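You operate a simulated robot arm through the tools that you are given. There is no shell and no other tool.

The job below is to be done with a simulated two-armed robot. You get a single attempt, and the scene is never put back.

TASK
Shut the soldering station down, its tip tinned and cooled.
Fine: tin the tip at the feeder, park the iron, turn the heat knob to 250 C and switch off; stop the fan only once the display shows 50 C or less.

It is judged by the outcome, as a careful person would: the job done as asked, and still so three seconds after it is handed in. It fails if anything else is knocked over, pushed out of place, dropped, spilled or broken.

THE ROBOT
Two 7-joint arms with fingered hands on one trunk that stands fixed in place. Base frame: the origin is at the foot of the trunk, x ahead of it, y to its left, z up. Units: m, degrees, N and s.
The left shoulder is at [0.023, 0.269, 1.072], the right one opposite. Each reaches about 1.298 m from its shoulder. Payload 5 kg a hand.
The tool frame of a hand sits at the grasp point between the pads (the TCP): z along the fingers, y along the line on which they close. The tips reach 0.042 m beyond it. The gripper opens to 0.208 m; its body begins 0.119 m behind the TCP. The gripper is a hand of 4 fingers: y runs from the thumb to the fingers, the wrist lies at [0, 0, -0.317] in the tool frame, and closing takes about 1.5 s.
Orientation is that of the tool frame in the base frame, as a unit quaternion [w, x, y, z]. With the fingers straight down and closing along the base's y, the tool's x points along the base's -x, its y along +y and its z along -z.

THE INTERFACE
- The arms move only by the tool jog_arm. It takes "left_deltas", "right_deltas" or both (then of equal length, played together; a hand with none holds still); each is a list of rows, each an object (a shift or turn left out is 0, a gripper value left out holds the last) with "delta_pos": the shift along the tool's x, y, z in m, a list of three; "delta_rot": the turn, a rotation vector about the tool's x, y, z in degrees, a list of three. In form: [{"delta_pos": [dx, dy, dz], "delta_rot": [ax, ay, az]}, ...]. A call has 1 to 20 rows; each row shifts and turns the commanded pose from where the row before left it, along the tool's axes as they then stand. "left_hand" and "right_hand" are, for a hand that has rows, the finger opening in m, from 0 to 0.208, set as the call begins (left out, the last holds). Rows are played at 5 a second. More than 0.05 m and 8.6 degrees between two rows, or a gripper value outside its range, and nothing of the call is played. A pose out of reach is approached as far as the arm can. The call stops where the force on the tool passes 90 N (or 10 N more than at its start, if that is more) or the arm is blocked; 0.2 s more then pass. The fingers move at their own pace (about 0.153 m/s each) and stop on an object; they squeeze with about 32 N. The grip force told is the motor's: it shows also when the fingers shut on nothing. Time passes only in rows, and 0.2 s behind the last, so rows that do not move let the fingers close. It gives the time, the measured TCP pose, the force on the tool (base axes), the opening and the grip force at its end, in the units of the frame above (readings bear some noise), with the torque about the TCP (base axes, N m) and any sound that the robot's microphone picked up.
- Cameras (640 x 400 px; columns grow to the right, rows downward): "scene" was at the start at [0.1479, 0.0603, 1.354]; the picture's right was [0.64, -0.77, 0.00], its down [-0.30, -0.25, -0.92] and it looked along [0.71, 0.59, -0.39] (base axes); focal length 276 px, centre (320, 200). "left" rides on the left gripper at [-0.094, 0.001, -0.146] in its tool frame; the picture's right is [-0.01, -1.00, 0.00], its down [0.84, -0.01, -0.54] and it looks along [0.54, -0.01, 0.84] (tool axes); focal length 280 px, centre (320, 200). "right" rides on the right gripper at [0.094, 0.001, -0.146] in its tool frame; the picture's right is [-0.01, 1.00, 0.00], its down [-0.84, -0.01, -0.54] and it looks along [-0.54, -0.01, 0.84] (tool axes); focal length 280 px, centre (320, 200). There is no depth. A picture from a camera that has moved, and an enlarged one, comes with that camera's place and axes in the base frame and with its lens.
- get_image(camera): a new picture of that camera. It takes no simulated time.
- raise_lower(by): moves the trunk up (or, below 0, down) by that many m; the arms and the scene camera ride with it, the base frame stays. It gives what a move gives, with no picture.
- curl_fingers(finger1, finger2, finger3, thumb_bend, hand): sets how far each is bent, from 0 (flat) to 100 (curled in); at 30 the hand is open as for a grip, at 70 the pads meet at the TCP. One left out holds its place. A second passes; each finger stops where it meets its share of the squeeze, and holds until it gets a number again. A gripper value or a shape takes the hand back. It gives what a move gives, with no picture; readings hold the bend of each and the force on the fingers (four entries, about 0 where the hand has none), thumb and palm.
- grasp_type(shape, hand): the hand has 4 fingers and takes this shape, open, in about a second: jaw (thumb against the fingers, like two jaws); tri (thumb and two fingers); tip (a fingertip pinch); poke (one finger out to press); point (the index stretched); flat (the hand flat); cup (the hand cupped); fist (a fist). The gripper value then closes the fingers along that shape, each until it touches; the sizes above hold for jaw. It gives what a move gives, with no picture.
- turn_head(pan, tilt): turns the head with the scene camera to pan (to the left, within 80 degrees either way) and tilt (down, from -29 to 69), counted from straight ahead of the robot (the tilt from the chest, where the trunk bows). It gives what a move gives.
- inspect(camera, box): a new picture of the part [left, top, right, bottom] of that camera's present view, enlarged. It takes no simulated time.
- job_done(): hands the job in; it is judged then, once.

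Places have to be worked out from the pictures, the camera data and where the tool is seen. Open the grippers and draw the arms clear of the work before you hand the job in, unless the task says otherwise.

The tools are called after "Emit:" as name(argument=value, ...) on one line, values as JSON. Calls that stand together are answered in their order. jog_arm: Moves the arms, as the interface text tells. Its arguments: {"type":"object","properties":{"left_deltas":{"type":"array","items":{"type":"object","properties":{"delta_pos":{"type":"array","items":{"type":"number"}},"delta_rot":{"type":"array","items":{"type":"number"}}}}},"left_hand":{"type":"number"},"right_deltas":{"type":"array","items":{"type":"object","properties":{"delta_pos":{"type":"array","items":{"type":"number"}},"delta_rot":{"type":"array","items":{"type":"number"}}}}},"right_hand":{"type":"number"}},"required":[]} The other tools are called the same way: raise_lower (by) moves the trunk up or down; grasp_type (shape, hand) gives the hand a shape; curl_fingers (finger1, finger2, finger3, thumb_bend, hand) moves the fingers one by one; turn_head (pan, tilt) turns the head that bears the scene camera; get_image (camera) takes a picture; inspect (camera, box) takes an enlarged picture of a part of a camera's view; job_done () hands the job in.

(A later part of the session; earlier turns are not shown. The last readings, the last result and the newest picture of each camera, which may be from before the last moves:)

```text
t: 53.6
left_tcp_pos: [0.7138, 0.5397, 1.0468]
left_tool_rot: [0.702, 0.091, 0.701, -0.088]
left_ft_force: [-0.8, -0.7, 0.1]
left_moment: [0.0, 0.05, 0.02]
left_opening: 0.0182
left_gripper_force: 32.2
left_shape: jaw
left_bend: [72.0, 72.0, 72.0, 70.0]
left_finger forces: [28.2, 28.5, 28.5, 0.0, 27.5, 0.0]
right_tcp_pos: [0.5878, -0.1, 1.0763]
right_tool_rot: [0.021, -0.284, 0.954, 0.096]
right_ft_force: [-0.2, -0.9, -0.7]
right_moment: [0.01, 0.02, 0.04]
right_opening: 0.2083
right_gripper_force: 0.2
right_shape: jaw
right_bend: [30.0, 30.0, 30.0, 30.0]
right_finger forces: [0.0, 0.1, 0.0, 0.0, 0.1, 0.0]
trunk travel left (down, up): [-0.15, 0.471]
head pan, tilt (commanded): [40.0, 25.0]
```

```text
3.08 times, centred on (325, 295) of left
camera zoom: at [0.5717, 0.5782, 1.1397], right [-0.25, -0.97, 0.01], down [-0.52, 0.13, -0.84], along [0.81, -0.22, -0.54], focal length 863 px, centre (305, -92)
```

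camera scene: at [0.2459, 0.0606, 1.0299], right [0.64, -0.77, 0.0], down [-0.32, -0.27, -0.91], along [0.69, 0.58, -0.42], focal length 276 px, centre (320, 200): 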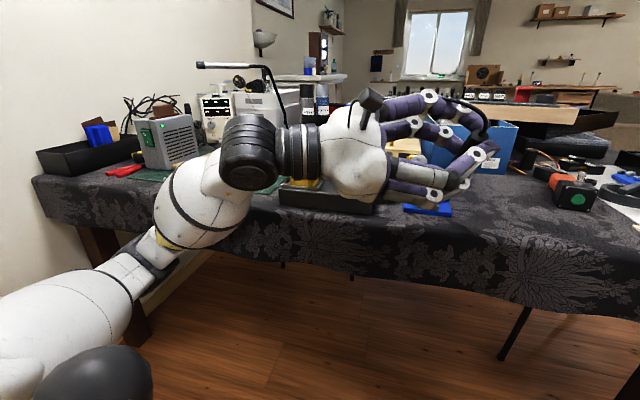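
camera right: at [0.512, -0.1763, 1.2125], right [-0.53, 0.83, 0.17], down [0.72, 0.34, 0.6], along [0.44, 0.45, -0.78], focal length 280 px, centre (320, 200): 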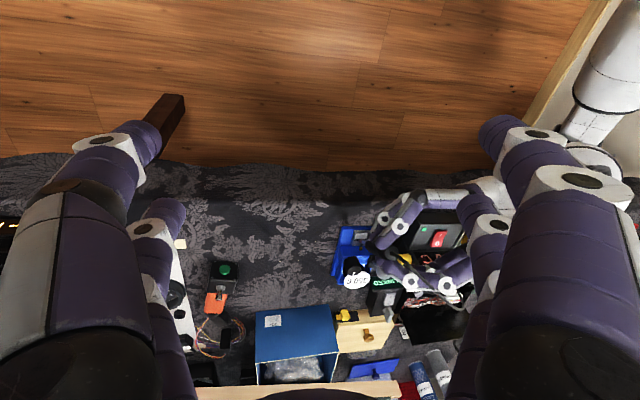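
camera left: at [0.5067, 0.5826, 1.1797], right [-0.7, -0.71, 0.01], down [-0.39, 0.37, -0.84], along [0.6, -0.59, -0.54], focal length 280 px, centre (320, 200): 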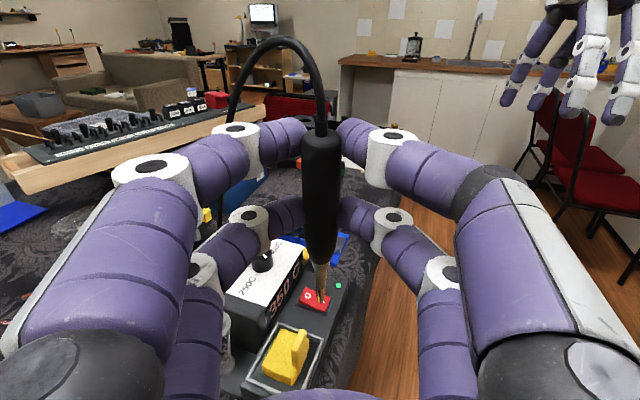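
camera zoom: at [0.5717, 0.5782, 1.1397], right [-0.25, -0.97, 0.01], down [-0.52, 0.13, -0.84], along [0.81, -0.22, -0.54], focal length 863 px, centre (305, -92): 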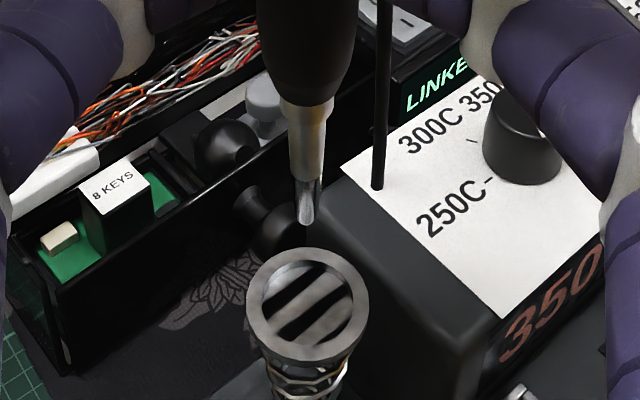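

The iron leans about 6–7° (tip forward) in my grip, so I pitch the hand 6.5° down to make the iron vertical again before lowering it into the stand.

Emit:
jog_arm(left_deltas=[{"delta_rot": [0, 3.25, 0]}, {"delta_rot": [0, 3.25, 0]}])

Emit:
inspect(camera="scene", box=[270, 80, 370, 190])

Emit:
inspect(camera="left", box=[250, 230, 400, 360])

```text
t: 54.2
left_tcp_pos: [0.7123, 0.5397, 1.0473]
left_tool_rot: [0.661, 0.096, 0.74, -0.083]
left_ft_force: [0.8, -0.4, -2.3]
left_moment: [0.01, 0.04, 0.05]
left_opening: 0.0183
left_gripper_force: 32.1
left_shape: jaw
left_bend: [72.0, 72.0, 72.0, 70.0]
left_finger forces: [28.1, 28.6, 28.3, 0.0, 27.6, 0.0]
right_tcp_pos: [0.5885, -0.1002, 1.0773]
right_tool_rot: [0.021, -0.284, 0.954, 0.096]
right_ft_force: [-0.5, -0.6, 0.0]
right_moment: [0.1, -0.02, -0.03]
right_opening: 0.2082
right_gripper_force: 0.1
right_shape: jaw
right_bend: [30.0, 30.0, 30.0, 30.0]
right_finger forces: [0.0, 0.0, 0.0, 0.0, 0.0, 0.1]
trunk travel left (down, up): [-0.15, 0.471]
head pan, tilt (commanded): [40.0, 25.0]
```

```text
3.64 times, centred on (320, 135) of scene
camera zoom: at [0.2459, 0.0601, 1.0301], right [0.64, -0.77, 0.0], down [-0.32, -0.27, -0.91], along [0.69, 0.58, -0.42], focal length 1004 px, centre (320, 436)
```

zoom: 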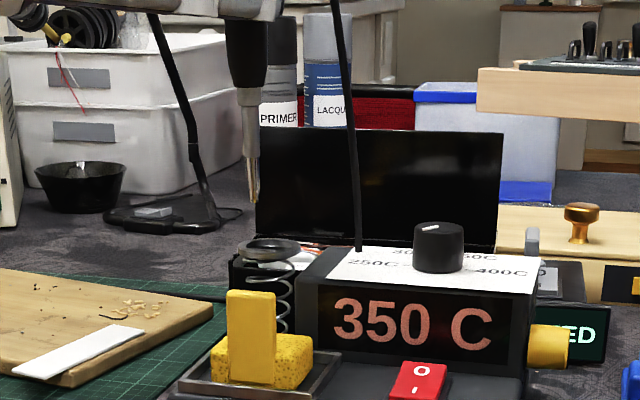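

```text
3.08 times, centred on (325, 295) of left
camera zoom: at [0.581, 0.5747, 1.1562], right [-0.25, -0.97, 0.01], down [-0.61, 0.15, -0.78], along [0.75, -0.2, -0.63], focal length 863 px, centre (305, -92)
```

zoom: 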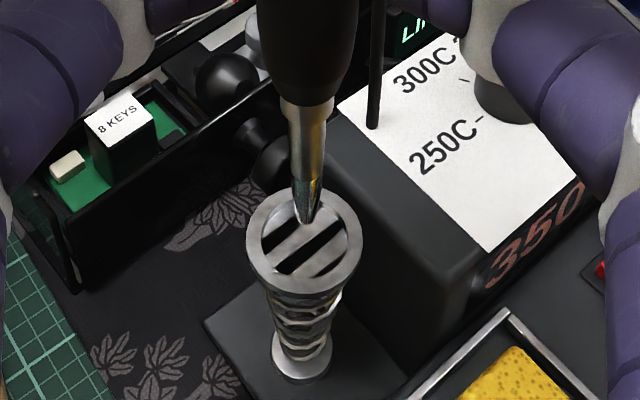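

The iron is upright now; the tip is about 1.6 cm short of the ring's centre (toward me). I move forward 1.55 cm and down 2 cm, then check alignment.

Emit:
jog_arm(left_deltas=[{"delta_pos": [-0.0018, 0, 0.0154]}, {"delta_pos": [0.0199, -0.0001, 0.0023]}])

Emit:
inspect(camera="scene", box=[270, 80, 370, 190])

Emit:
inspect(camera="left", box=[250, 230, 400, 360])

```text
t: 54.8
left_tcp_pos: [0.7274, 0.5374, 1.0259]
left_tool_rot: [0.661, 0.094, 0.74, -0.082]
left_ft_force: [-0.1, -0.7, 0.1]
left_moment: [0.04, 0.07, 0.08]
left_opening: 0.0182
left_gripper_force: 31.8
left_shape: jaw
left_bend: [72.0, 72.0, 72.0, 70.0]
left_finger forces: [27.9, 28.6, 28.5, 0.0, 27.5, 0.0]
right_tcp_pos: [0.5892, -0.0993, 1.076]
right_tool_rot: [0.02, -0.285, 0.954, 0.095]
right_ft_force: [0.4, -0.5, -1.1]
right_moment: [0.11, 0.12, 0.03]
right_opening: 0.2079
right_gripper_force: 0.1
right_shape: jaw
right_bend: [30.0, 30.0, 30.0, 30.0]
right_finger forces: [0.1, 0.0, 0.1, 0.0, 0.0, 0.0]
trunk travel left (down, up): [-0.15, 0.471]
head pan, tilt (commanded): [40.0, 25.0]
```

```text
3.64 times, centred on (320, 135) of scene
camera zoom: at [0.2464, 0.0603, 1.0293], right [0.64, -0.77, 0.0], down [-0.32, -0.27, -0.91], along [0.69, 0.58, -0.42], focal length 1004 px, centre (320, 436)
```

zoom: 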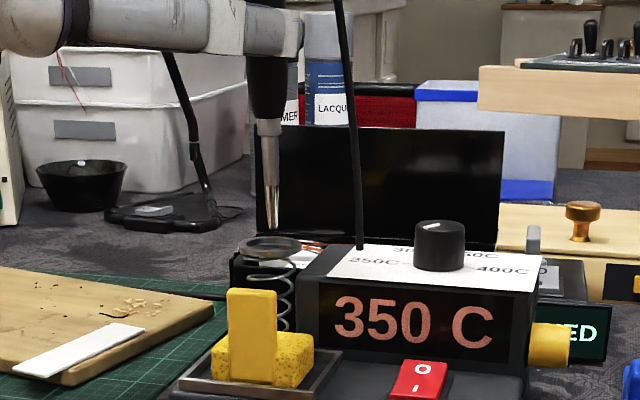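

```text
3.08 times, centred on (325, 295) of left
camera zoom: at [0.5956, 0.5718, 1.1348], right [-0.25, -0.97, 0.01], down [-0.61, 0.15, -0.78], along [0.75, -0.2, -0.63], focal length 863 px, centre (305, -92)
```

zoom: 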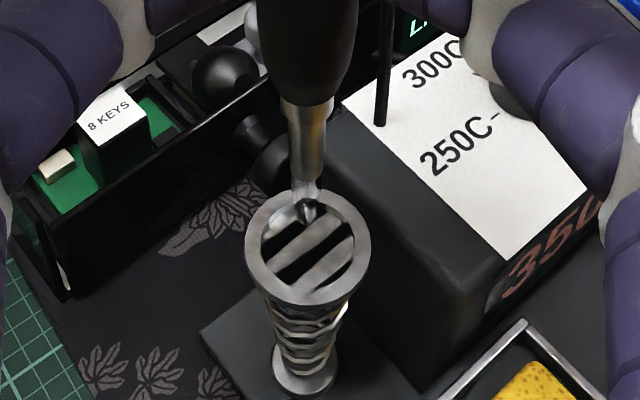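

Tip is within ~3 mm of the ring's centre in both views. I lower 3 cm into the ring in small steps, checking forces.

Emit:
jog_arm(left_deltas=[{"delta_pos": [0.0098, 0, 0.0021]}, {"delta_pos": [0.0098, 0, 0.0021]}, {"delta_pos": [0.0099, 0, 0.0011]}])

Emit:
inspect(camera="scene", box=[270, 80, 370, 190])

Emit:
inspect(camera="left", box=[250, 210, 400, 340])

```text
t: 55.6
left_tcp_pos: [0.7296, 0.5349, 0.9956]
left_tool_rot: [0.661, 0.095, 0.74, -0.083]
left_ft_force: [-0.3, 0.2, -0.5]
left_moment: [0.06, 0.12, 0.08]
left_opening: 0.0178
left_gripper_force: 32.5
left_shape: jaw
left_bend: [72.0, 72.0, 72.0, 70.0]
left_finger forces: [27.9, 28.4, 28.4, 0.1, 27.3, 0.0]
right_tcp_pos: [0.5896, -0.0998, 1.0748]
right_tool_rot: [0.021, -0.284, 0.954, 0.094]
right_ft_force: [-0.1, 0.1, -1.1]
right_moment: [0.11, 0.1, 0.0]
right_opening: 0.208
right_gripper_force: 0.0
right_shape: jaw
right_bend: [30.0, 30.0, 30.0, 30.0]
right_finger forces: [0.1, 0.0, 0.0, 0.0, 0.0, 0.1]
trunk travel left (down, up): [-0.15, 0.471]
head pan, tilt (commanded): [40.0, 25.0]
```

```text
3.64 times, centred on (320, 135) of scene
camera zoom: at [0.2463, 0.0603, 1.0294], right [0.64, -0.77, 0.0], down [-0.32, -0.27, -0.91], along [0.69, 0.58, -0.42], focal length 1004 px, centre (320, 436)
```

zoom: 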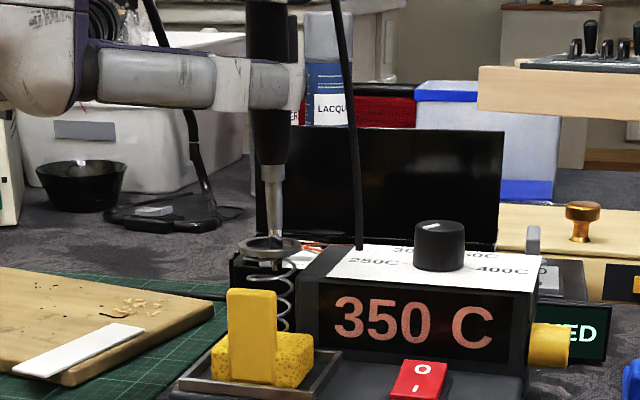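

```text
3.08 times, centred on (325, 275) of left
camera zoom: at [0.5972, 0.5706, 1.1052], right [-0.25, -0.97, 0.01], down [-0.61, 0.15, -0.78], along [0.75, -0.2, -0.63], focal length 863 px, centre (305, -31)
```

zoom: 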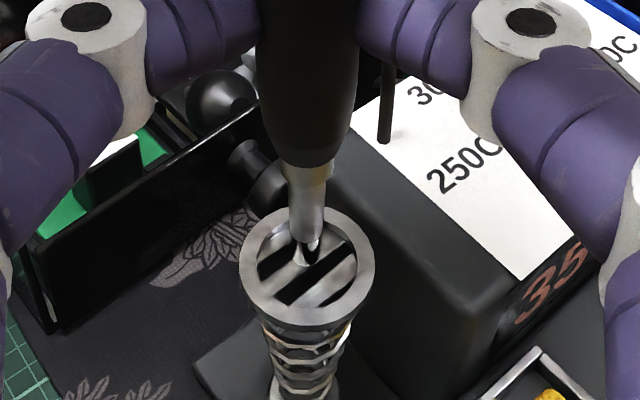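

Emit:
inspect(camera="left", box=[295, 260, 355, 320])

Emit:
inspect(camera="scene", box=[290, 120, 330, 165])

```text
6.67 times, centred on (325, 290) of left
camera zoom: at [0.5972, 0.5706, 1.1052], right [-0.25, -0.97, 0.01], down [-0.61, 0.15, -0.78], along [0.75, -0.2, -0.63], focal length 1869 px, centre (287, -400)
```

zoom: 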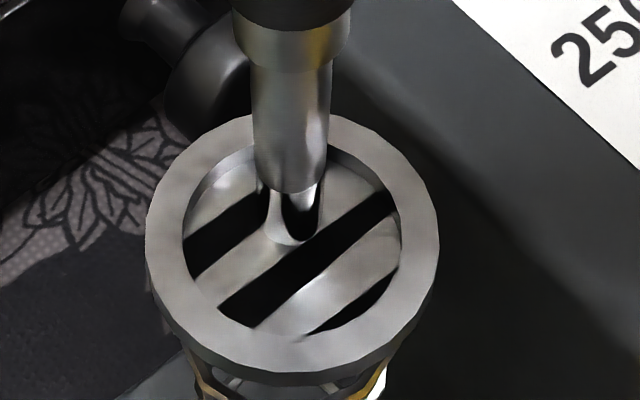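

```text
8.89 times, centred on (310, 142) of scene
camera zoom: at [0.2463, 0.0603, 1.0294], right [0.64, -0.77, 0.0], down [-0.32, -0.27, -0.91], along [0.69, 0.58, -0.42], focal length 2454 px, centre (409, 711)
```

zoom: 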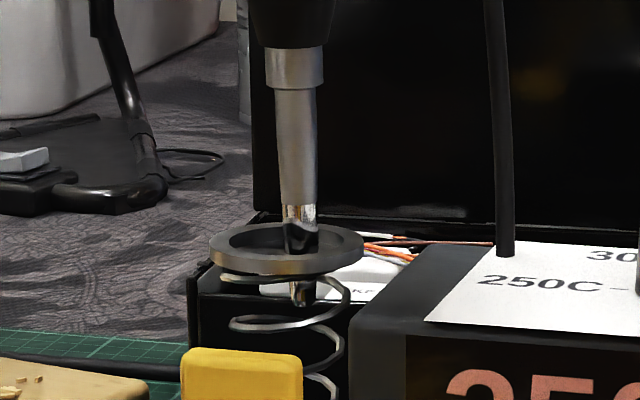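

The tip has entered the coil (visible below the ring), sitting ~4 mm forward of the centre. I trim back 4 mm and lower another 3 cm.

Emit:
jog_arm(left_deltas=[{"delta_pos": [0.0005, 0, -0.004]}, {"delta_pos": [0.0099, 0, 0.0011]}, {"delta_pos": [0.0099, 0, 0.0011]}, {"delta_pos": [0.0099, 0, 0.0011]}])

Emit:
inspect(camera="left", box=[285, 230, 365, 310])

Emit:
inspect(camera="scene", box=[280, 110, 340, 180])

```text
t: 56.6
left_tcp_pos: [0.7243, 0.5368, 0.9662]
left_tool_rot: [0.662, 0.096, 0.739, -0.083]
left_ft_force: [-0.9, -0.5, -0.4]
left_moment: [0.0, 0.05, 0.01]
left_opening: 0.0181
left_gripper_force: 32.0
left_shape: jaw
left_bend: [72.0, 72.0, 72.0, 70.0]
left_finger forces: [27.9, 28.3, 28.3, 0.1, 27.4, 0.0]
right_tcp_pos: [0.5873, -0.0992, 1.0758]
right_tool_rot: [0.021, -0.285, 0.954, 0.095]
right_ft_force: [0.4, -0.2, -0.5]
right_moment: [0.0, 0.06, -0.01]
right_opening: 0.2079
right_gripper_force: 0.0
right_shape: jaw
right_bend: [30.0, 30.0, 30.0, 30.0]
right_finger forces: [0.0, 0.1, 0.1, 0.1, 0.0, 0.1]
trunk travel left (down, up): [-0.15, 0.471]
head pan, tilt (commanded): [40.0, 25.0]
```

```text
5.00 times, centred on (325, 270) of left
camera zoom: at [0.5928, 0.5723, 1.0755], right [-0.25, -0.97, 0.01], down [-0.61, 0.15, -0.78], along [0.75, -0.2, -0.63], focal length 1402 px, centre (295, -150)
```

zoom: 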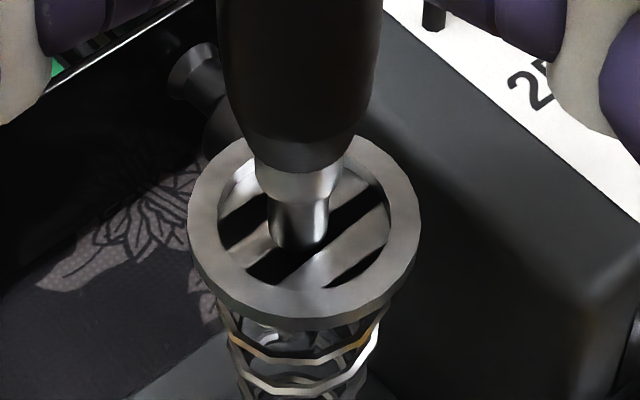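

```text
5.71 times, centred on (310, 145) of scene
camera zoom: at [0.2461, 0.0606, 1.0298], right [0.64, -0.77, 0.0], down [-0.32, -0.27, -0.91], along [0.69, 0.58, -0.42], focal length 1578 px, centre (377, 514)
```

zoom: 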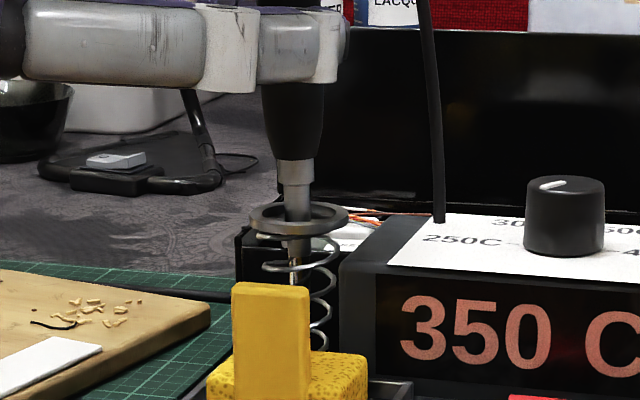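

Centred nicely now. I lower another 3 cm, then finish in small steps while watching the force.

Emit:
jog_arm(left_deltas=[{"delta_pos": [0.0099, 0, 0.0011]}, {"delta_pos": [0.0099, 0, 0.0011]}, {"delta_pos": [0.0099, 0, 0.0011]}])

Emit:
inspect(camera="left", box=[265, 190, 385, 310])

Emit:
inspect(camera="scene", box=[270, 90, 370, 190])

```text
t: 57.4
left_tcp_pos: [0.7219, 0.5371, 0.9366]
left_tool_rot: [0.661, 0.096, 0.74, -0.083]
left_ft_force: [0.2, -0.1, -1.3]
left_moment: [0.01, 0.01, 0.01]
left_opening: 0.0182
left_gripper_force: 32.4
left_shape: jaw
left_bend: [72.0, 72.0, 72.0, 70.0]
left_finger forces: [27.9, 28.5, 28.3, 0.0, 27.4, 0.0]
right_tcp_pos: [0.5887, -0.0993, 1.0762]
right_tool_rot: [0.021, -0.285, 0.954, 0.095]
right_ft_force: [-0.7, -0.5, -0.2]
right_moment: [0.02, 0.04, -0.01]
right_opening: 0.208
right_gripper_force: 0.0
right_shape: jaw
right_bend: [30.0, 30.0, 30.0, 30.0]
right_finger forces: [0.1, 0.0, 0.0, 0.1, 0.0, 0.0]
trunk travel left (down, up): [-0.15, 0.471]
head pan, tilt (commanded): [40.0, 25.0]
```

```text
3.33 times, centred on (325, 250) of left
camera zoom: at [0.5921, 0.5723, 1.0456], right [-0.25, -0.97, 0.01], down [-0.61, 0.15, -0.78], along [0.75, -0.2, -0.63], focal length 935 px, centre (303, 33)
```

zoom: 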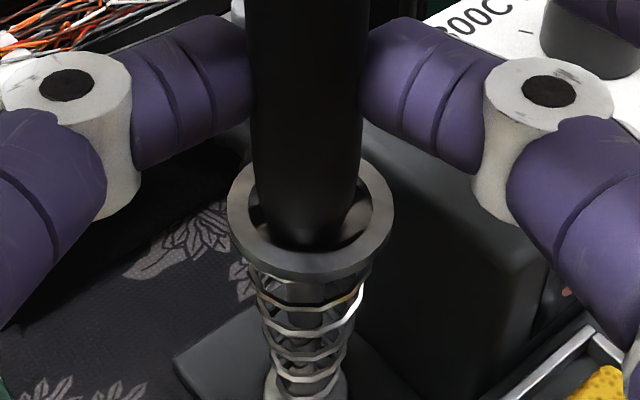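

```text
4.00 times, centred on (320, 140) of scene
camera zoom: at [0.246, 0.0605, 1.0298], right [0.64, -0.77, 0.0], down [-0.32, -0.27, -0.91], along [0.69, 0.58, -0.42], focal length 1104 px, centre (320, 440)
```

zoom: 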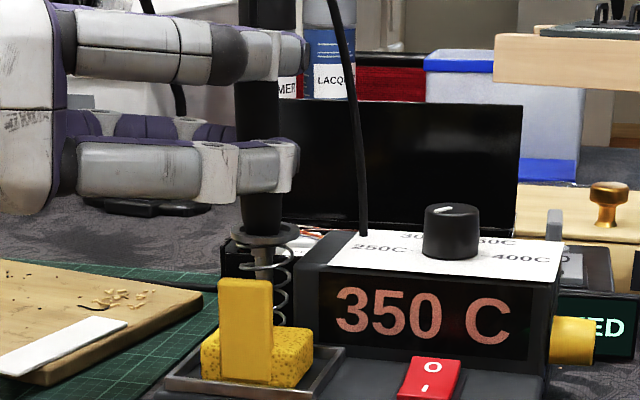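

Almost seated: the handle's lower end is at the ring. I lower 5 mm at a time, watching for contact.

Emit:
jog_arm(left_deltas=[{"delta_pos": [0.005, 0, 0.0006]}])

Emit:
jog_arm(left_deltas=[{"delta_pos": [0.004, 0, 0.0005]}])

Emit:
inspect(camera="left", box=[265, 190, 385, 310])

```text
t: 57.8
left_tcp_pos: [0.7248, 0.537, 0.9323]
left_tool_rot: [0.66, 0.095, 0.74, -0.082]
left_ft_force: [-0.6, 0.6, 0.0]
left_moment: [0.0, 0.06, -0.01]
left_opening: 0.0184
left_gripper_force: 32.3
left_shape: jaw
left_bend: [72.0, 72.0, 72.0, 70.0]
left_finger forces: [27.9, 28.5, 28.3, 0.0, 27.4, 0.1]
right_tcp_pos: [0.588, -0.0992, 1.0761]
right_tool_rot: [0.021, -0.284, 0.954, 0.095]
right_ft_force: [0.1, 0.8, 0.2]
right_moment: [0.0, 0.02, 0.02]
right_opening: 0.2079
right_gripper_force: 0.1
right_shape: jaw
right_bend: [30.0, 30.0, 30.0, 30.0]
right_finger forces: [0.0, 0.0, 0.0, 0.0, 0.1, 0.1]
trunk travel left (down, up): [-0.15, 0.471]
head pan, tilt (commanded): [40.0, 25.0]
```

```text
t: 58.2
left_tcp_pos: [0.7243, 0.5377, 0.9271]
left_tool_rot: [0.661, 0.095, 0.74, -0.083]
left_ft_force: [0.0, 0.2, -1.0]
left_moment: [-0.01, 0.03, 0.01]
left_opening: 0.018
left_gripper_force: 32.2
left_shape: jaw
left_bend: [72.0, 72.0, 72.0, 70.0]
left_finger forces: [27.8, 28.3, 28.3, 0.0, 27.4, 0.0]
right_tcp_pos: [0.5882, -0.099, 1.0769]
right_tool_rot: [0.021, -0.284, 0.954, 0.095]
right_ft_force: [0.2, -0.3, 0.1]
right_moment: [0.03, 0.01, -0.01]
right_opening: 0.2081
right_gripper_force: 0.1
right_shape: jaw
right_bend: [30.0, 30.0, 30.0, 30.0]
right_finger forces: [0.0, 0.0, 0.0, 0.0, 0.1, 0.0]
trunk travel left (down, up): [-0.15, 0.471]
head pan, tilt (commanded): [40.0, 25.0]
```

```text
3.33 times, centred on (325, 250) of left
camera zoom: at [0.5928, 0.5728, 1.0361], right [-0.25, -0.97, 0.01], down [-0.61, 0.15, -0.78], along [0.75, -0.2, -0.63], focal length 935 px, centre (303, 33)
```

zoom: 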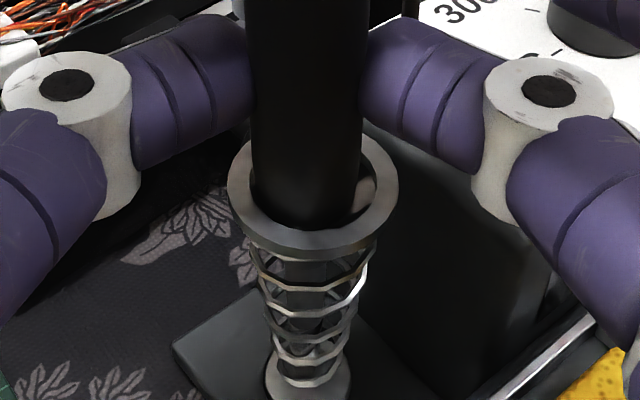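

Emit:
jog_arm(left_deltas=[{"delta_pos": [0.003, 0, 0.0003]}])

Emit:
jog_arm(left_deltas=[{"delta_pos": [0.003, 0, 0.0003]}])

Emit:
inspect(camera="left", box=[265, 190, 385, 310])

Emit:
inspect(camera="scene", box=[270, 90, 370, 190])

```text
t: 58.6
left_tcp_pos: [0.7245, 0.5373, 0.9262]
left_tool_rot: [0.661, 0.095, 0.74, -0.083]
left_ft_force: [-0.9, 0.1, 3.6]
left_moment: [-0.01, -0.08, 0.03]
left_opening: 0.0183
left_gripper_force: 31.8
left_shape: jaw
left_bend: [72.0, 72.0, 72.0, 70.0]
left_finger forces: [27.8, 28.6, 28.4, 0.1, 27.4, 0.1]
right_tcp_pos: [0.5883, -0.0994, 1.0771]
right_tool_rot: [0.021, -0.284, 0.954, 0.095]
right_ft_force: [0.5, -0.1, -0.6]
right_moment: [0.0, 0.01, 0.01]
right_opening: 0.2079
right_gripper_force: 0.0
right_shape: jaw
right_bend: [30.0, 30.0, 30.0, 30.0]
right_finger forces: [0.0, 0.0, 0.0, 0.0, 0.1, 0.1]
trunk travel left (down, up): [-0.15, 0.471]
head pan, tilt (commanded): [40.0, 25.0]
```

```text
t: 59.0
left_tcp_pos: [0.7239, 0.5383, 0.9251]
left_tool_rot: [0.663, 0.094, 0.738, -0.081]
left_ft_force: [0.4, -0.5, 14.0]
left_moment: [-0.12, -0.44, 0.01]
left_opening: 0.0182
left_gripper_force: 31.8
left_shape: jaw
left_bend: [72.0, 72.0, 72.0, 71.0]
left_finger forces: [28.3, 28.5, 28.3, 0.0, 27.4, 0.0]
right_tcp_pos: [0.5877, -0.0989, 1.0769]
right_tool_rot: [0.021, -0.284, 0.954, 0.095]
right_ft_force: [0.4, 0.3, 0.1]
right_moment: [0.01, 0.0, 0.01]
right_opening: 0.2079
right_gripper_force: 0.2
right_shape: jaw
right_bend: [30.0, 30.0, 30.0, 30.0]
right_finger forces: [0.1, 0.0, 0.1, 0.1, 0.0, 0.0]
trunk travel left (down, up): [-0.15, 0.471]
head pan, tilt (commanded): [40.0, 25.0]
```

```text
3.33 times, centred on (325, 250) of left
camera zoom: at [0.5911, 0.5725, 1.0333], right [-0.25, -0.97, 0.01], down [-0.61, 0.15, -0.78], along [0.75, -0.2, -0.63], focal length 935 px, centre (303, 33)
```

zoom: 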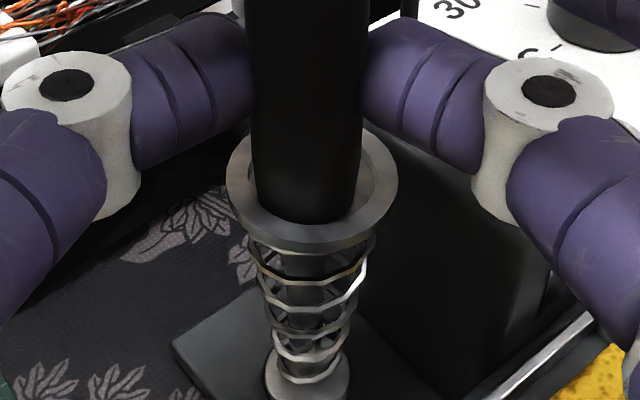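

```text
4.00 times, centred on (320, 140) of scene
camera zoom: at [0.2452, 0.0601, 1.0305], right [0.64, -0.77, 0.0], down [-0.32, -0.27, -0.91], along [0.69, 0.58, -0.42], focal length 1104 px, centre (320, 440)
```

zoom: 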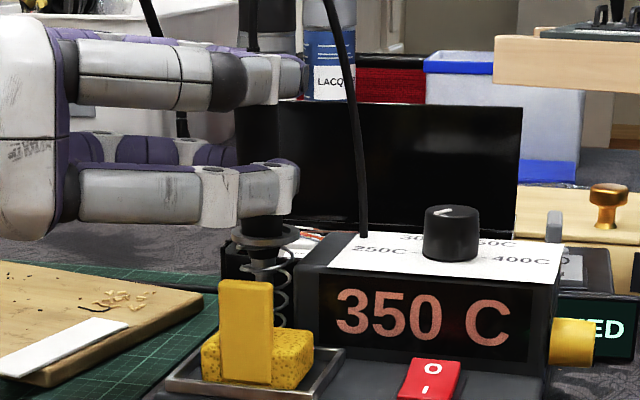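

The tip now rests on the stand's bottom (14 N). I relieve the pressure by 2 mm and open the fingers to release the iron.

Emit:
jog_arm(left_deltas=[{"delta_pos": [-0.002, 0, -0.0002]}, {"delta_pos": [0, 0, 0]}])

Emit:
jog_arm(left_deltas=[{"delta_pos": [0, 0, 0]}, {"delta_pos": [0, 0, 0]}, {"delta_pos": [0, 0, 0]}], left_hand=0.035)

Emit:
inspect(camera="left", box=[245, 90, 405, 310])

Emit:
inspect(camera="scene", box=[270, 70, 370, 190])

```text
t: 59.6
left_tcp_pos: [0.7238, 0.5372, 0.9255]
left_tool_rot: [0.662, 0.096, 0.739, -0.083]
left_ft_force: [0.3, 0.7, 16.4]
left_moment: [-0.04, -0.42, -0.01]
left_opening: 0.0184
left_gripper_force: 31.7
left_shape: jaw
left_bend: [72.0, 72.0, 72.0, 71.0]
left_finger forces: [28.2, 28.8, 28.5, 0.0, 27.5, 0.0]
right_tcp_pos: [0.5875, -0.0984, 1.0782]
right_tool_rot: [0.022, -0.283, 0.954, 0.095]
right_ft_force: [0.2, 0.6, -0.1]
right_moment: [-0.02, -0.02, 0.02]
right_opening: 0.2081
right_gripper_force: 0.1
right_shape: jaw
right_bend: [30.0, 30.0, 30.0, 30.0]
right_finger forces: [0.0, 0.0, 0.0, 0.0, 0.0, 0.0]
trunk travel left (down, up): [-0.15, 0.471]
head pan, tilt (commanded): [40.0, 25.0]
```

```text
t: 60.4
left_tcp_pos: [0.7255, 0.5386, 0.9221]
left_tool_rot: [0.66, 0.095, 0.741, -0.083]
left_ft_force: [0.8, 0.3, 0.8]
left_moment: [-0.02, -0.01, 0.02]
left_opening: 0.0348
left_gripper_force: 0.0
left_shape: jaw
left_bend: [73.0, 73.0, 73.0, 70.0]
left_finger forces: [0.1, 0.0, 0.0, 0.0, 0.0, 0.1]
right_tcp_pos: [0.5877, -0.0991, 1.0751]
right_tool_rot: [0.021, -0.285, 0.954, 0.095]
right_ft_force: [-0.2, 0.8, -0.2]
right_moment: [-0.04, 0.04, -0.02]
right_opening: 0.2079
right_gripper_force: 0.1
right_shape: jaw
right_bend: [30.0, 30.0, 30.0, 30.0]
right_finger forces: [0.0, 0.1, 0.0, 0.1, 0.1, 0.0]
trunk travel left (down, up): [-0.15, 0.471]
head pan, tilt (commanded): [40.0, 25.0]
```

```text
1.82 times, centred on (325, 200) of left
camera zoom: at [0.5938, 0.5727, 1.0314], right [-0.25, -0.97, 0.01], down [-0.61, 0.15, -0.78], along [0.75, -0.2, -0.63], focal length 510 px, centre (311, 200)
```

zoom: 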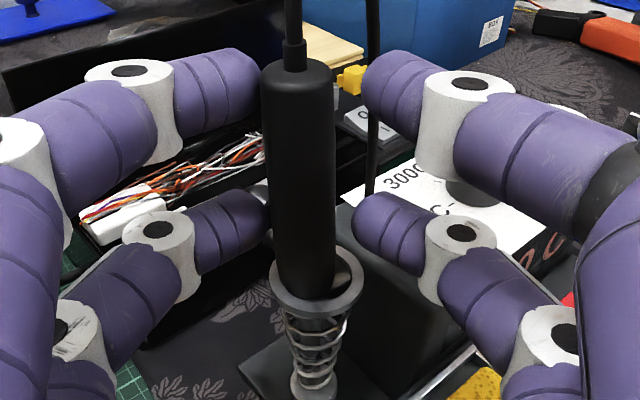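

```text
3.33 times, centred on (320, 130) of scene
camera zoom: at [0.246, 0.0606, 1.0298], right [0.64, -0.77, 0.0], down [-0.32, -0.27, -0.91], along [0.69, 0.58, -0.42], focal length 920 px, centre (320, 433)
```

zoom: 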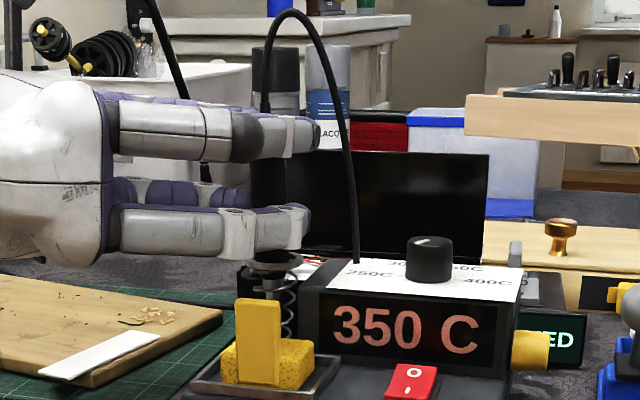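

The fingers are free and the iron stands in its coil. I open a bit more and draw the hand straight back to see how it's seated.

Emit:
jog_arm(left_deltas=[{"delta_pos": [0, 0, 0]}, {"delta_pos": [0, 0, 0]}, {"delta_pos": [-0.0015, 0, -0.0245]}, {"delta_pos": [-0.004, 0, -0.03]}, {"delta_pos": [-0.004, 0, -0.03]}], left_hand=0.07)

Emit:
get_image(camera="left")

Emit:
inspect(camera="scene", box=[260, 60, 400, 200])

```text
t: 61.6
left_tcp_pos: [0.6446, 0.5578, 0.9435]
left_tool_rot: [0.66, 0.096, 0.74, -0.083]
left_ft_force: [0.3, 0.6, 0.1]
left_moment: [0.03, -0.04, 0.03]
left_opening: 0.0698
left_gripper_force: 0.1
left_shape: jaw
left_bend: [73.0, 73.0, 73.0, 70.0]
left_finger forces: [0.1, 0.0, 0.1, 0.1, 0.0, 0.1]
right_tcp_pos: [0.5879, -0.0992, 1.0771]
right_tool_rot: [0.021, -0.284, 0.954, 0.095]
right_ft_force: [-0.6, -0.5, -0.3]
right_moment: [0.05, 0.01, 0.02]
right_opening: 0.2079
right_gripper_force: 0.0
right_shape: jaw
right_bend: [30.0, 30.0, 30.0, 30.0]
right_finger forces: [0.0, 0.0, 0.0, 0.0, 0.1, 0.1]
trunk travel left (down, up): [-0.15, 0.471]
head pan, tilt (commanded): [40.0, 25.0]
```

```text
taken
camera left: at [0.5133, 0.5931, 1.0526], right [-0.25, -0.97, 0.01], down [-0.61, 0.15, -0.78], along [0.75, -0.2, -0.63], focal length 280 px, centre (320, 200)
```

left: 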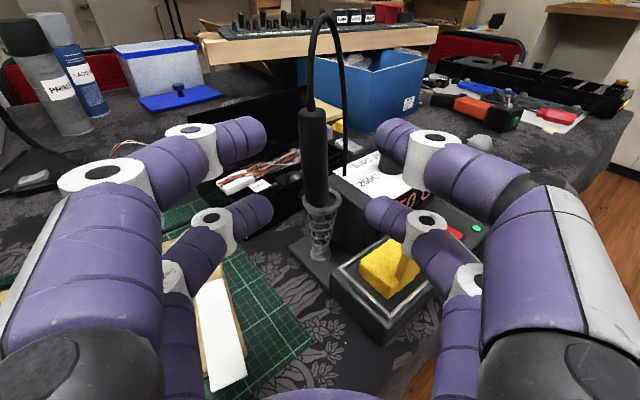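

```text
2.86 times, centred on (330, 130) of scene
camera zoom: at [0.246, 0.0605, 1.03], right [0.64, -0.77, 0.0], down [-0.32, -0.27, -0.91], along [0.69, 0.58, -0.42], focal length 789 px, centre (291, 400)
```

zoom: 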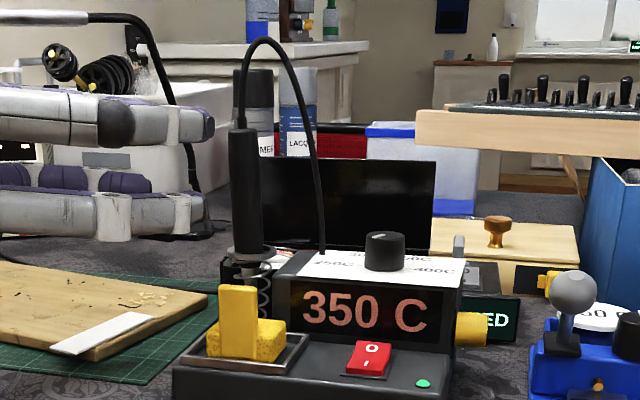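

Emit:
inspect(camera="left", box=[270, 90, 370, 270])

Emit:
inspect(camera="scene", box=[285, 95, 335, 185])

```text
2.22 times, centred on (320, 180) of left
camera zoom: at [0.5133, 0.5931, 1.0526], right [-0.25, -0.97, 0.01], down [-0.61, 0.15, -0.78], along [0.75, -0.2, -0.63], focal length 623 px, centre (320, 244)
```

zoom: 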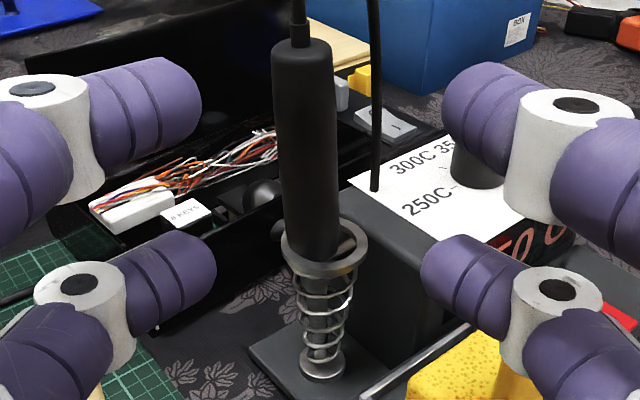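

```text
4.44 times, centred on (310, 140) of scene
camera zoom: at [0.246, 0.0605, 1.03], right [0.64, -0.77, 0.0], down [-0.32, -0.27, -0.91], along [0.69, 0.58, -0.42], focal length 1227 px, centre (364, 467)
```

zoom: 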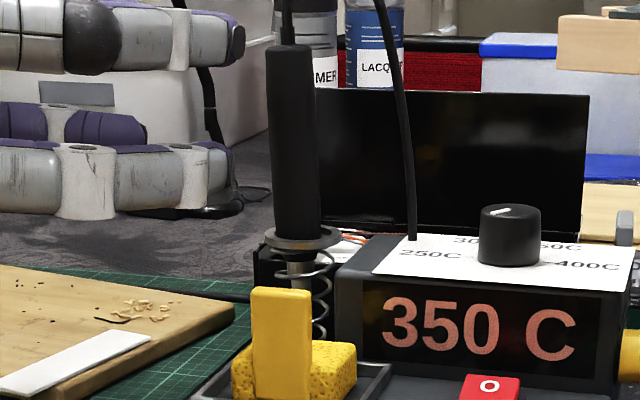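

The iron is parked: seated at its original depth, leaning only ~3° against the ring. For the heat knob I need the left hand pointing down, which works better with the trunk high, so I retreat the left hand and raise the trunk back up.

Emit:
jog_arm(left_deltas=[{"delta_pos": [-0.0317, -0.0032, -0.0166]}, {"delta_pos": [-0.0317, -0.0032, -0.0166]}, {"delta_pos": [-0.0317, -0.0032, -0.0166]}])

Emit:
raise_lower(by=0.3)

Emit:
turn_head(pan=40, tilt=40)

Emit:
get_image(camera="scene")

```text
t: 62.4
left_tcp_pos: [0.6041, 0.5594, 1.0443]
left_tool_rot: [0.661, 0.095, 0.739, -0.083]
left_ft_force: [0.9, 0.1, -0.5]
left_moment: [-0.01, -0.04, -0.02]
left_opening: 0.0698
left_gripper_force: 0.0
left_shape: jaw
left_bend: [73.0, 73.0, 73.0, 70.0]
left_finger forces: [0.0, 0.1, 0.0, 0.0, 0.0, 0.0]
right_tcp_pos: [0.5879, -0.0992, 1.0783]
right_tool_rot: [0.022, -0.284, 0.954, 0.095]
right_ft_force: [-1.2, -0.5, 0.0]
right_moment: [0.01, -0.08, 0.0]
right_opening: 0.2079
right_gripper_force: 0.0
right_shape: jaw
right_bend: [30.0, 30.0, 30.0, 30.0]
right_finger forces: [0.0, 0.0, 0.0, 0.1, 0.0, 0.1]
trunk travel left (down, up): [-0.15, 0.471]
head pan, tilt (commanded): [40.0, 25.0]
```

```text
t: 65.4
left_tcp_pos: [0.6052, 0.5585, 1.3421]
left_tool_rot: [0.661, 0.096, 0.74, -0.083]
left_ft_force: [1.4, 0.1, -0.1]
left_moment: [-0.01, -0.02, -0.01]
left_opening: 0.0697
left_gripper_force: 0.1
left_shape: jaw
left_bend: [73.0, 73.0, 73.0, 70.0]
left_finger forces: [0.0, 0.0, 0.0, 0.0, 0.0, 0.1]
right_tcp_pos: [0.5885, -0.0988, 1.3744]
right_tool_rot: [0.021, -0.284, 0.954, 0.095]
right_ft_force: [0.4, 1.1, -0.8]
right_moment: [0.01, 0.05, 0.02]
right_opening: 0.2083
right_gripper_force: 0.1
right_shape: jaw
right_bend: [30.0, 30.0, 30.0, 30.0]
right_finger forces: [0.0, 0.0, 0.0, 0.0, 0.0, 0.1]
trunk travel left (down, up): [-0.45, 0.171]
head pan, tilt (commanded): [40.0, 25.0]
```

```text
t: 66.2
left_tcp_pos: [0.6039, 0.5574, 1.3423]
left_tool_rot: [0.661, 0.096, 0.74, -0.083]
left_ft_force: [-0.4, 0.1, 0.1]
left_moment: [-0.01, 0.0, 0.02]
left_opening: 0.0696
left_gripper_force: 0.1
left_shape: jaw
left_bend: [73.0, 73.0, 73.0, 70.0]
left_finger forces: [0.0, 0.0, 0.1, 0.0, 0.1, 0.0]
right_tcp_pos: [0.5883, -0.0989, 1.3759]
right_tool_rot: [0.021, -0.284, 0.954, 0.095]
right_ft_force: [0.1, 0.3, -0.7]
right_moment: [0.02, 0.02, 0.03]
right_opening: 0.208
right_gripper_force: 0.2
right_shape: jaw
right_bend: [30.0, 30.0, 30.0, 30.0]
right_finger forces: [0.1, 0.0, 0.0, 0.0, 0.1, 0.0]
trunk travel left (down, up): [-0.45, 0.171]
head pan, tilt (commanded): [40.0, 40.0]
```

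```text
taken
camera scene: at [0.1418, 0.056, 1.3278], right [0.64, -0.77, 0.0], down [-0.49, -0.41, -0.77], along [0.59, 0.49, -0.64], focal length 276 px, centre (320, 200)
```

scene: 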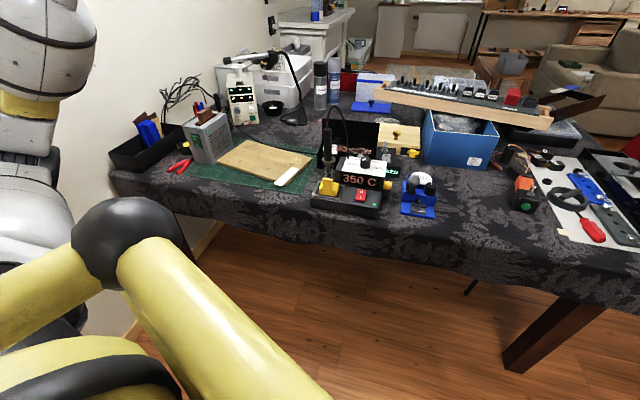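

The view is clear from above. I pitch the left hand to point straight down (10 rows), then I'll try the three-finger shape for the knob.

Emit:
jog_arm(left_deltas=[{"delta_rot": [0, 8.35, 0]}, {"delta_rot": [0, 8.35, 0]}, {"delta_rot": [0, 8.35, 0]}, {"delta_rot": [0, 8.35, 0]}, {"delta_rot": [0, 8.35, 0]}, {"delta_rot": [0, 8.35, 0]}, {"delta_rot": [0, 8.35, 0]}, {"delta_rot": [0, 8.35, 0]}, {"delta_rot": [0, 8.35, 0]}, {"delta_rot": [0, 8.35, 0]}])

Emit:
grasp_type(hand="left", shape="tri")

Emit:
get_image(camera="left")

Emit:
get_image(camera="scene")

```text
t: 68.4
left_tcp_pos: [0.6066, 0.5591, 1.3417]
left_tool_rot: [-0.002, 0.126, 0.992, 0.002]
left_ft_force: [0.8, -0.4, 0.9]
left_moment: [-0.03, 0.08, -0.02]
left_opening: 0.0702
left_gripper_force: 0.0
left_shape: jaw
left_bend: [73.0, 73.0, 73.0, 70.0]
left_finger forces: [0.0, 0.0, 0.0, 0.0, 0.0, 0.1]
right_tcp_pos: [0.5899, -0.1, 1.3739]
right_tool_rot: [0.02, -0.284, 0.954, 0.095]
right_ft_force: [1.0, -0.3, -1.2]
right_moment: [0.12, 0.24, 0.03]
right_opening: 0.2082
right_gripper_force: 0.1
right_shape: jaw
right_bend: [30.0, 30.0, 30.0, 30.0]
right_finger forces: [0.0, 0.0, 0.0, 0.0, 0.1, 0.0]
trunk travel left (down, up): [-0.45, 0.171]
head pan, tilt (commanded): [40.0, 40.0]
```

```text
t: 69.3
left_tcp_pos: [0.6048, 0.5572, 1.3417]
left_tool_rot: [0.001, 0.126, 0.992, 0.001]
left_ft_force: [0.3, -1.0, -0.3]
left_moment: [-0.01, -0.03, 0.0]
left_opening: 0.2079
left_gripper_force: 0.0
left_shape: tri
left_bend: [30.0, 30.0, 30.0, 30.0]
left_finger forces: [0.1, 0.1, 0.0, 0.0, 0.0, 0.1]
right_tcp_pos: [0.5881, -0.0988, 1.3752]
right_tool_rot: [0.021, -0.284, 0.954, 0.095]
right_ft_force: [-0.5, -1.3, 0.0]
right_moment: [0.01, 0.03, -0.02]
right_opening: 0.2079
right_gripper_force: 0.1
right_shape: jaw
right_bend: [30.0, 30.0, 30.0, 30.0]
right_finger forces: [0.0, 0.0, 0.0, 0.0, 0.0, 0.1]
trunk travel left (down, up): [-0.45, 0.171]
head pan, tilt (commanded): [40.0, 40.0]
```

```text
taken
camera left: at [0.6937, 0.5354, 1.4881], right [-0.24, -0.97, 0.0], down [-0.82, 0.2, 0.54], along [-0.52, 0.13, -0.84], focal length 280 px, centre (320, 200)
```

left: 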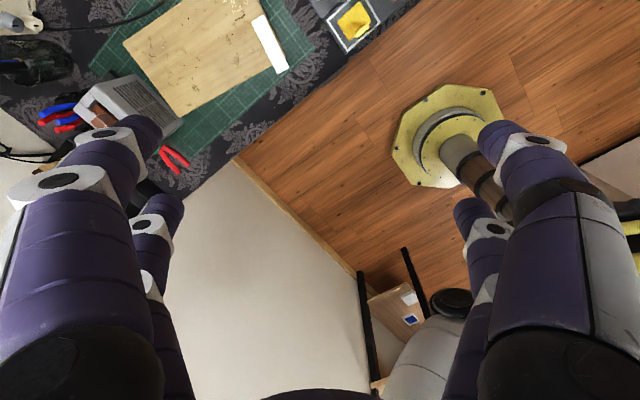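

```text
taken
camera scene: at [0.1417, 0.0559, 1.3278], right [0.64, -0.77, 0.0], down [-0.49, -0.41, -0.77], along [0.59, 0.49, -0.64], focal length 276 px, centre (320, 200)
```

scene: 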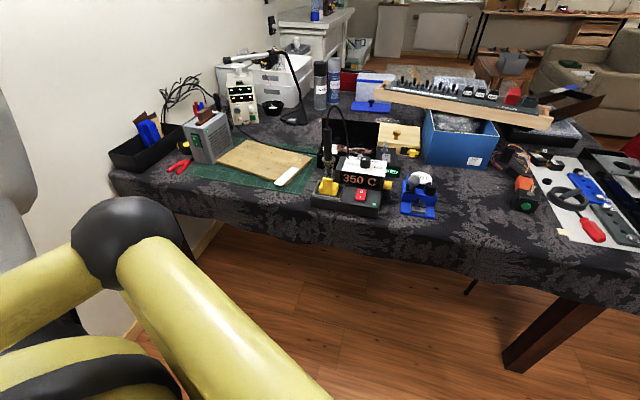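

"tri" open looks the same as jaw; I partly close it in the air to see how the digits come together.

Emit:
jog_arm(left_deltas=[{"delta_pos": [0, 0, 0]}, {"delta_pos": [0, 0, 0]}, {"delta_pos": [0, 0, 0]}, {"delta_pos": [0, 0, 0]}, {"delta_pos": [0, 0, 0]}], left_hand=0.04)

Emit:
get_image(camera="left")

Emit:
grasp_type(hand="left", shape="tip")

Emit:
jog_arm(left_deltas=[{"delta_pos": [0, 0, 0]}, {"delta_pos": [0, 0, 0]}, {"delta_pos": [0, 0, 0]}, {"delta_pos": [0, 0, 0]}, {"delta_pos": [0, 0, 0]}], left_hand=0.04)

Emit:
get_image(camera="left")

```text
t: 70.5
left_tcp_pos: [0.604, 0.5578, 1.3421]
left_tool_rot: [0.0, 0.126, 0.992, 0.001]
left_ft_force: [-0.2, -0.5, -0.7]
left_moment: [0.03, -0.03, 0.02]
left_opening: 0.0406
left_gripper_force: 0.1
left_shape: tri
left_bend: [73.0, 73.0, 73.0, 70.0]
left_finger forces: [0.1, 0.1, 0.0, 0.1, 0.0, 0.0]
right_tcp_pos: [0.5874, -0.0984, 1.3761]
right_tool_rot: [0.021, -0.283, 0.954, 0.096]
right_ft_force: [-0.5, 1.2, 0.1]
right_moment: [0.03, -0.01, 0.03]
right_opening: 0.208
right_gripper_force: 0.1
right_shape: jaw
right_bend: [30.0, 30.0, 30.0, 30.0]
right_finger forces: [0.0, 0.0, 0.1, 0.0, 0.1, 0.0]
trunk travel left (down, up): [-0.45, 0.171]
head pan, tilt (commanded): [40.0, 40.0]
```

```text
taken
camera left: at [0.6937, 0.5355, 1.4882], right [-0.24, -0.97, 0.0], down [-0.82, 0.2, 0.54], along [-0.52, 0.13, -0.84], focal length 280 px, centre (320, 200)
```

left: 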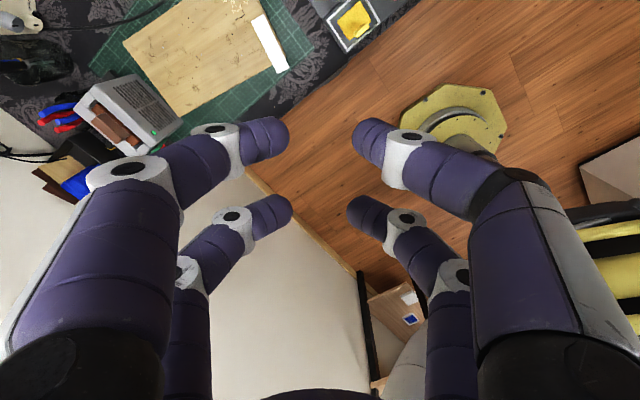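

```text
t: 71.4
left_tcp_pos: [0.6047, 0.558, 1.3432]
left_tool_rot: [-0.001, 0.126, 0.992, 0.002]
left_ft_force: [0.4, -1.0, 0.1]
left_moment: [0.0, 0.01, 0.0]
left_opening: 0.2079
left_gripper_force: 0.0
left_shape: tip
left_bend: [30.0, 30.0, 30.0, 30.0]
left_finger forces: [0.0, 0.1, 0.0, 0.0, 0.1, 0.0]
right_tcp_pos: [0.5882, -0.0985, 1.3767]
right_tool_rot: [0.02, -0.284, 0.954, 0.095]
right_ft_force: [0.5, 0.4, 0.7]
right_moment: [0.01, 0.01, 0.0]
right_opening: 0.208
right_gripper_force: 0.1
right_shape: jaw
right_bend: [30.0, 30.0, 30.0, 30.0]
right_finger forces: [0.0, 0.0, 0.0, 0.0, 0.0, 0.1]
trunk travel left (down, up): [-0.45, 0.171]
head pan, tilt (commanded): [40.0, 40.0]
```

```text
t: 72.6
left_tcp_pos: [0.6035, 0.5571, 1.342]
left_tool_rot: [0.001, 0.126, 0.992, 0.002]
left_ft_force: [0.5, -0.8, 0.5]
left_moment: [0.01, 0.0, -0.02]
left_opening: 0.0403
left_gripper_force: 0.0
left_shape: tip
left_bend: [73.0, 73.0, 73.0, 70.0]
left_finger forces: [0.0, 0.0, 0.1, 0.0, 0.0, 0.1]
right_tcp_pos: [0.588, -0.0989, 1.3767]
right_tool_rot: [0.02, -0.284, 0.954, 0.096]
right_ft_force: [-0.6, 0.5, -0.1]
right_moment: [0.0, -0.02, 0.0]
right_opening: 0.2081
right_gripper_force: 0.1
right_shape: jaw
right_bend: [30.0, 30.0, 30.0, 30.0]
right_finger forces: [0.1, 0.1, 0.1, 0.1, 0.1, 0.1]
trunk travel left (down, up): [-0.45, 0.171]
head pan, tilt (commanded): [40.0, 40.0]
```

```text
taken
camera left: at [0.6937, 0.5355, 1.4882], right [-0.24, -0.97, 0.0], down [-0.82, 0.2, 0.54], along [-0.52, 0.13, -0.84], focal length 280 px, centre (320, 200)
```

left: 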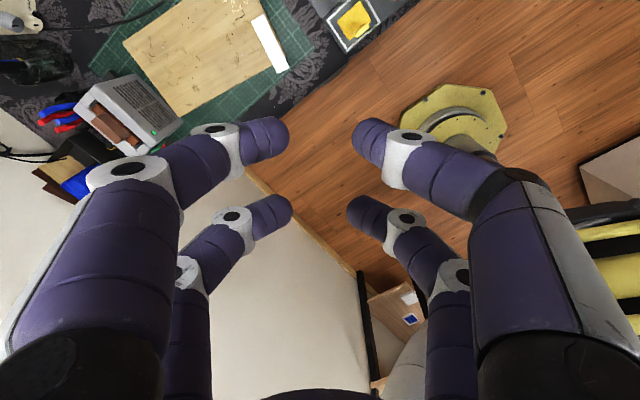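

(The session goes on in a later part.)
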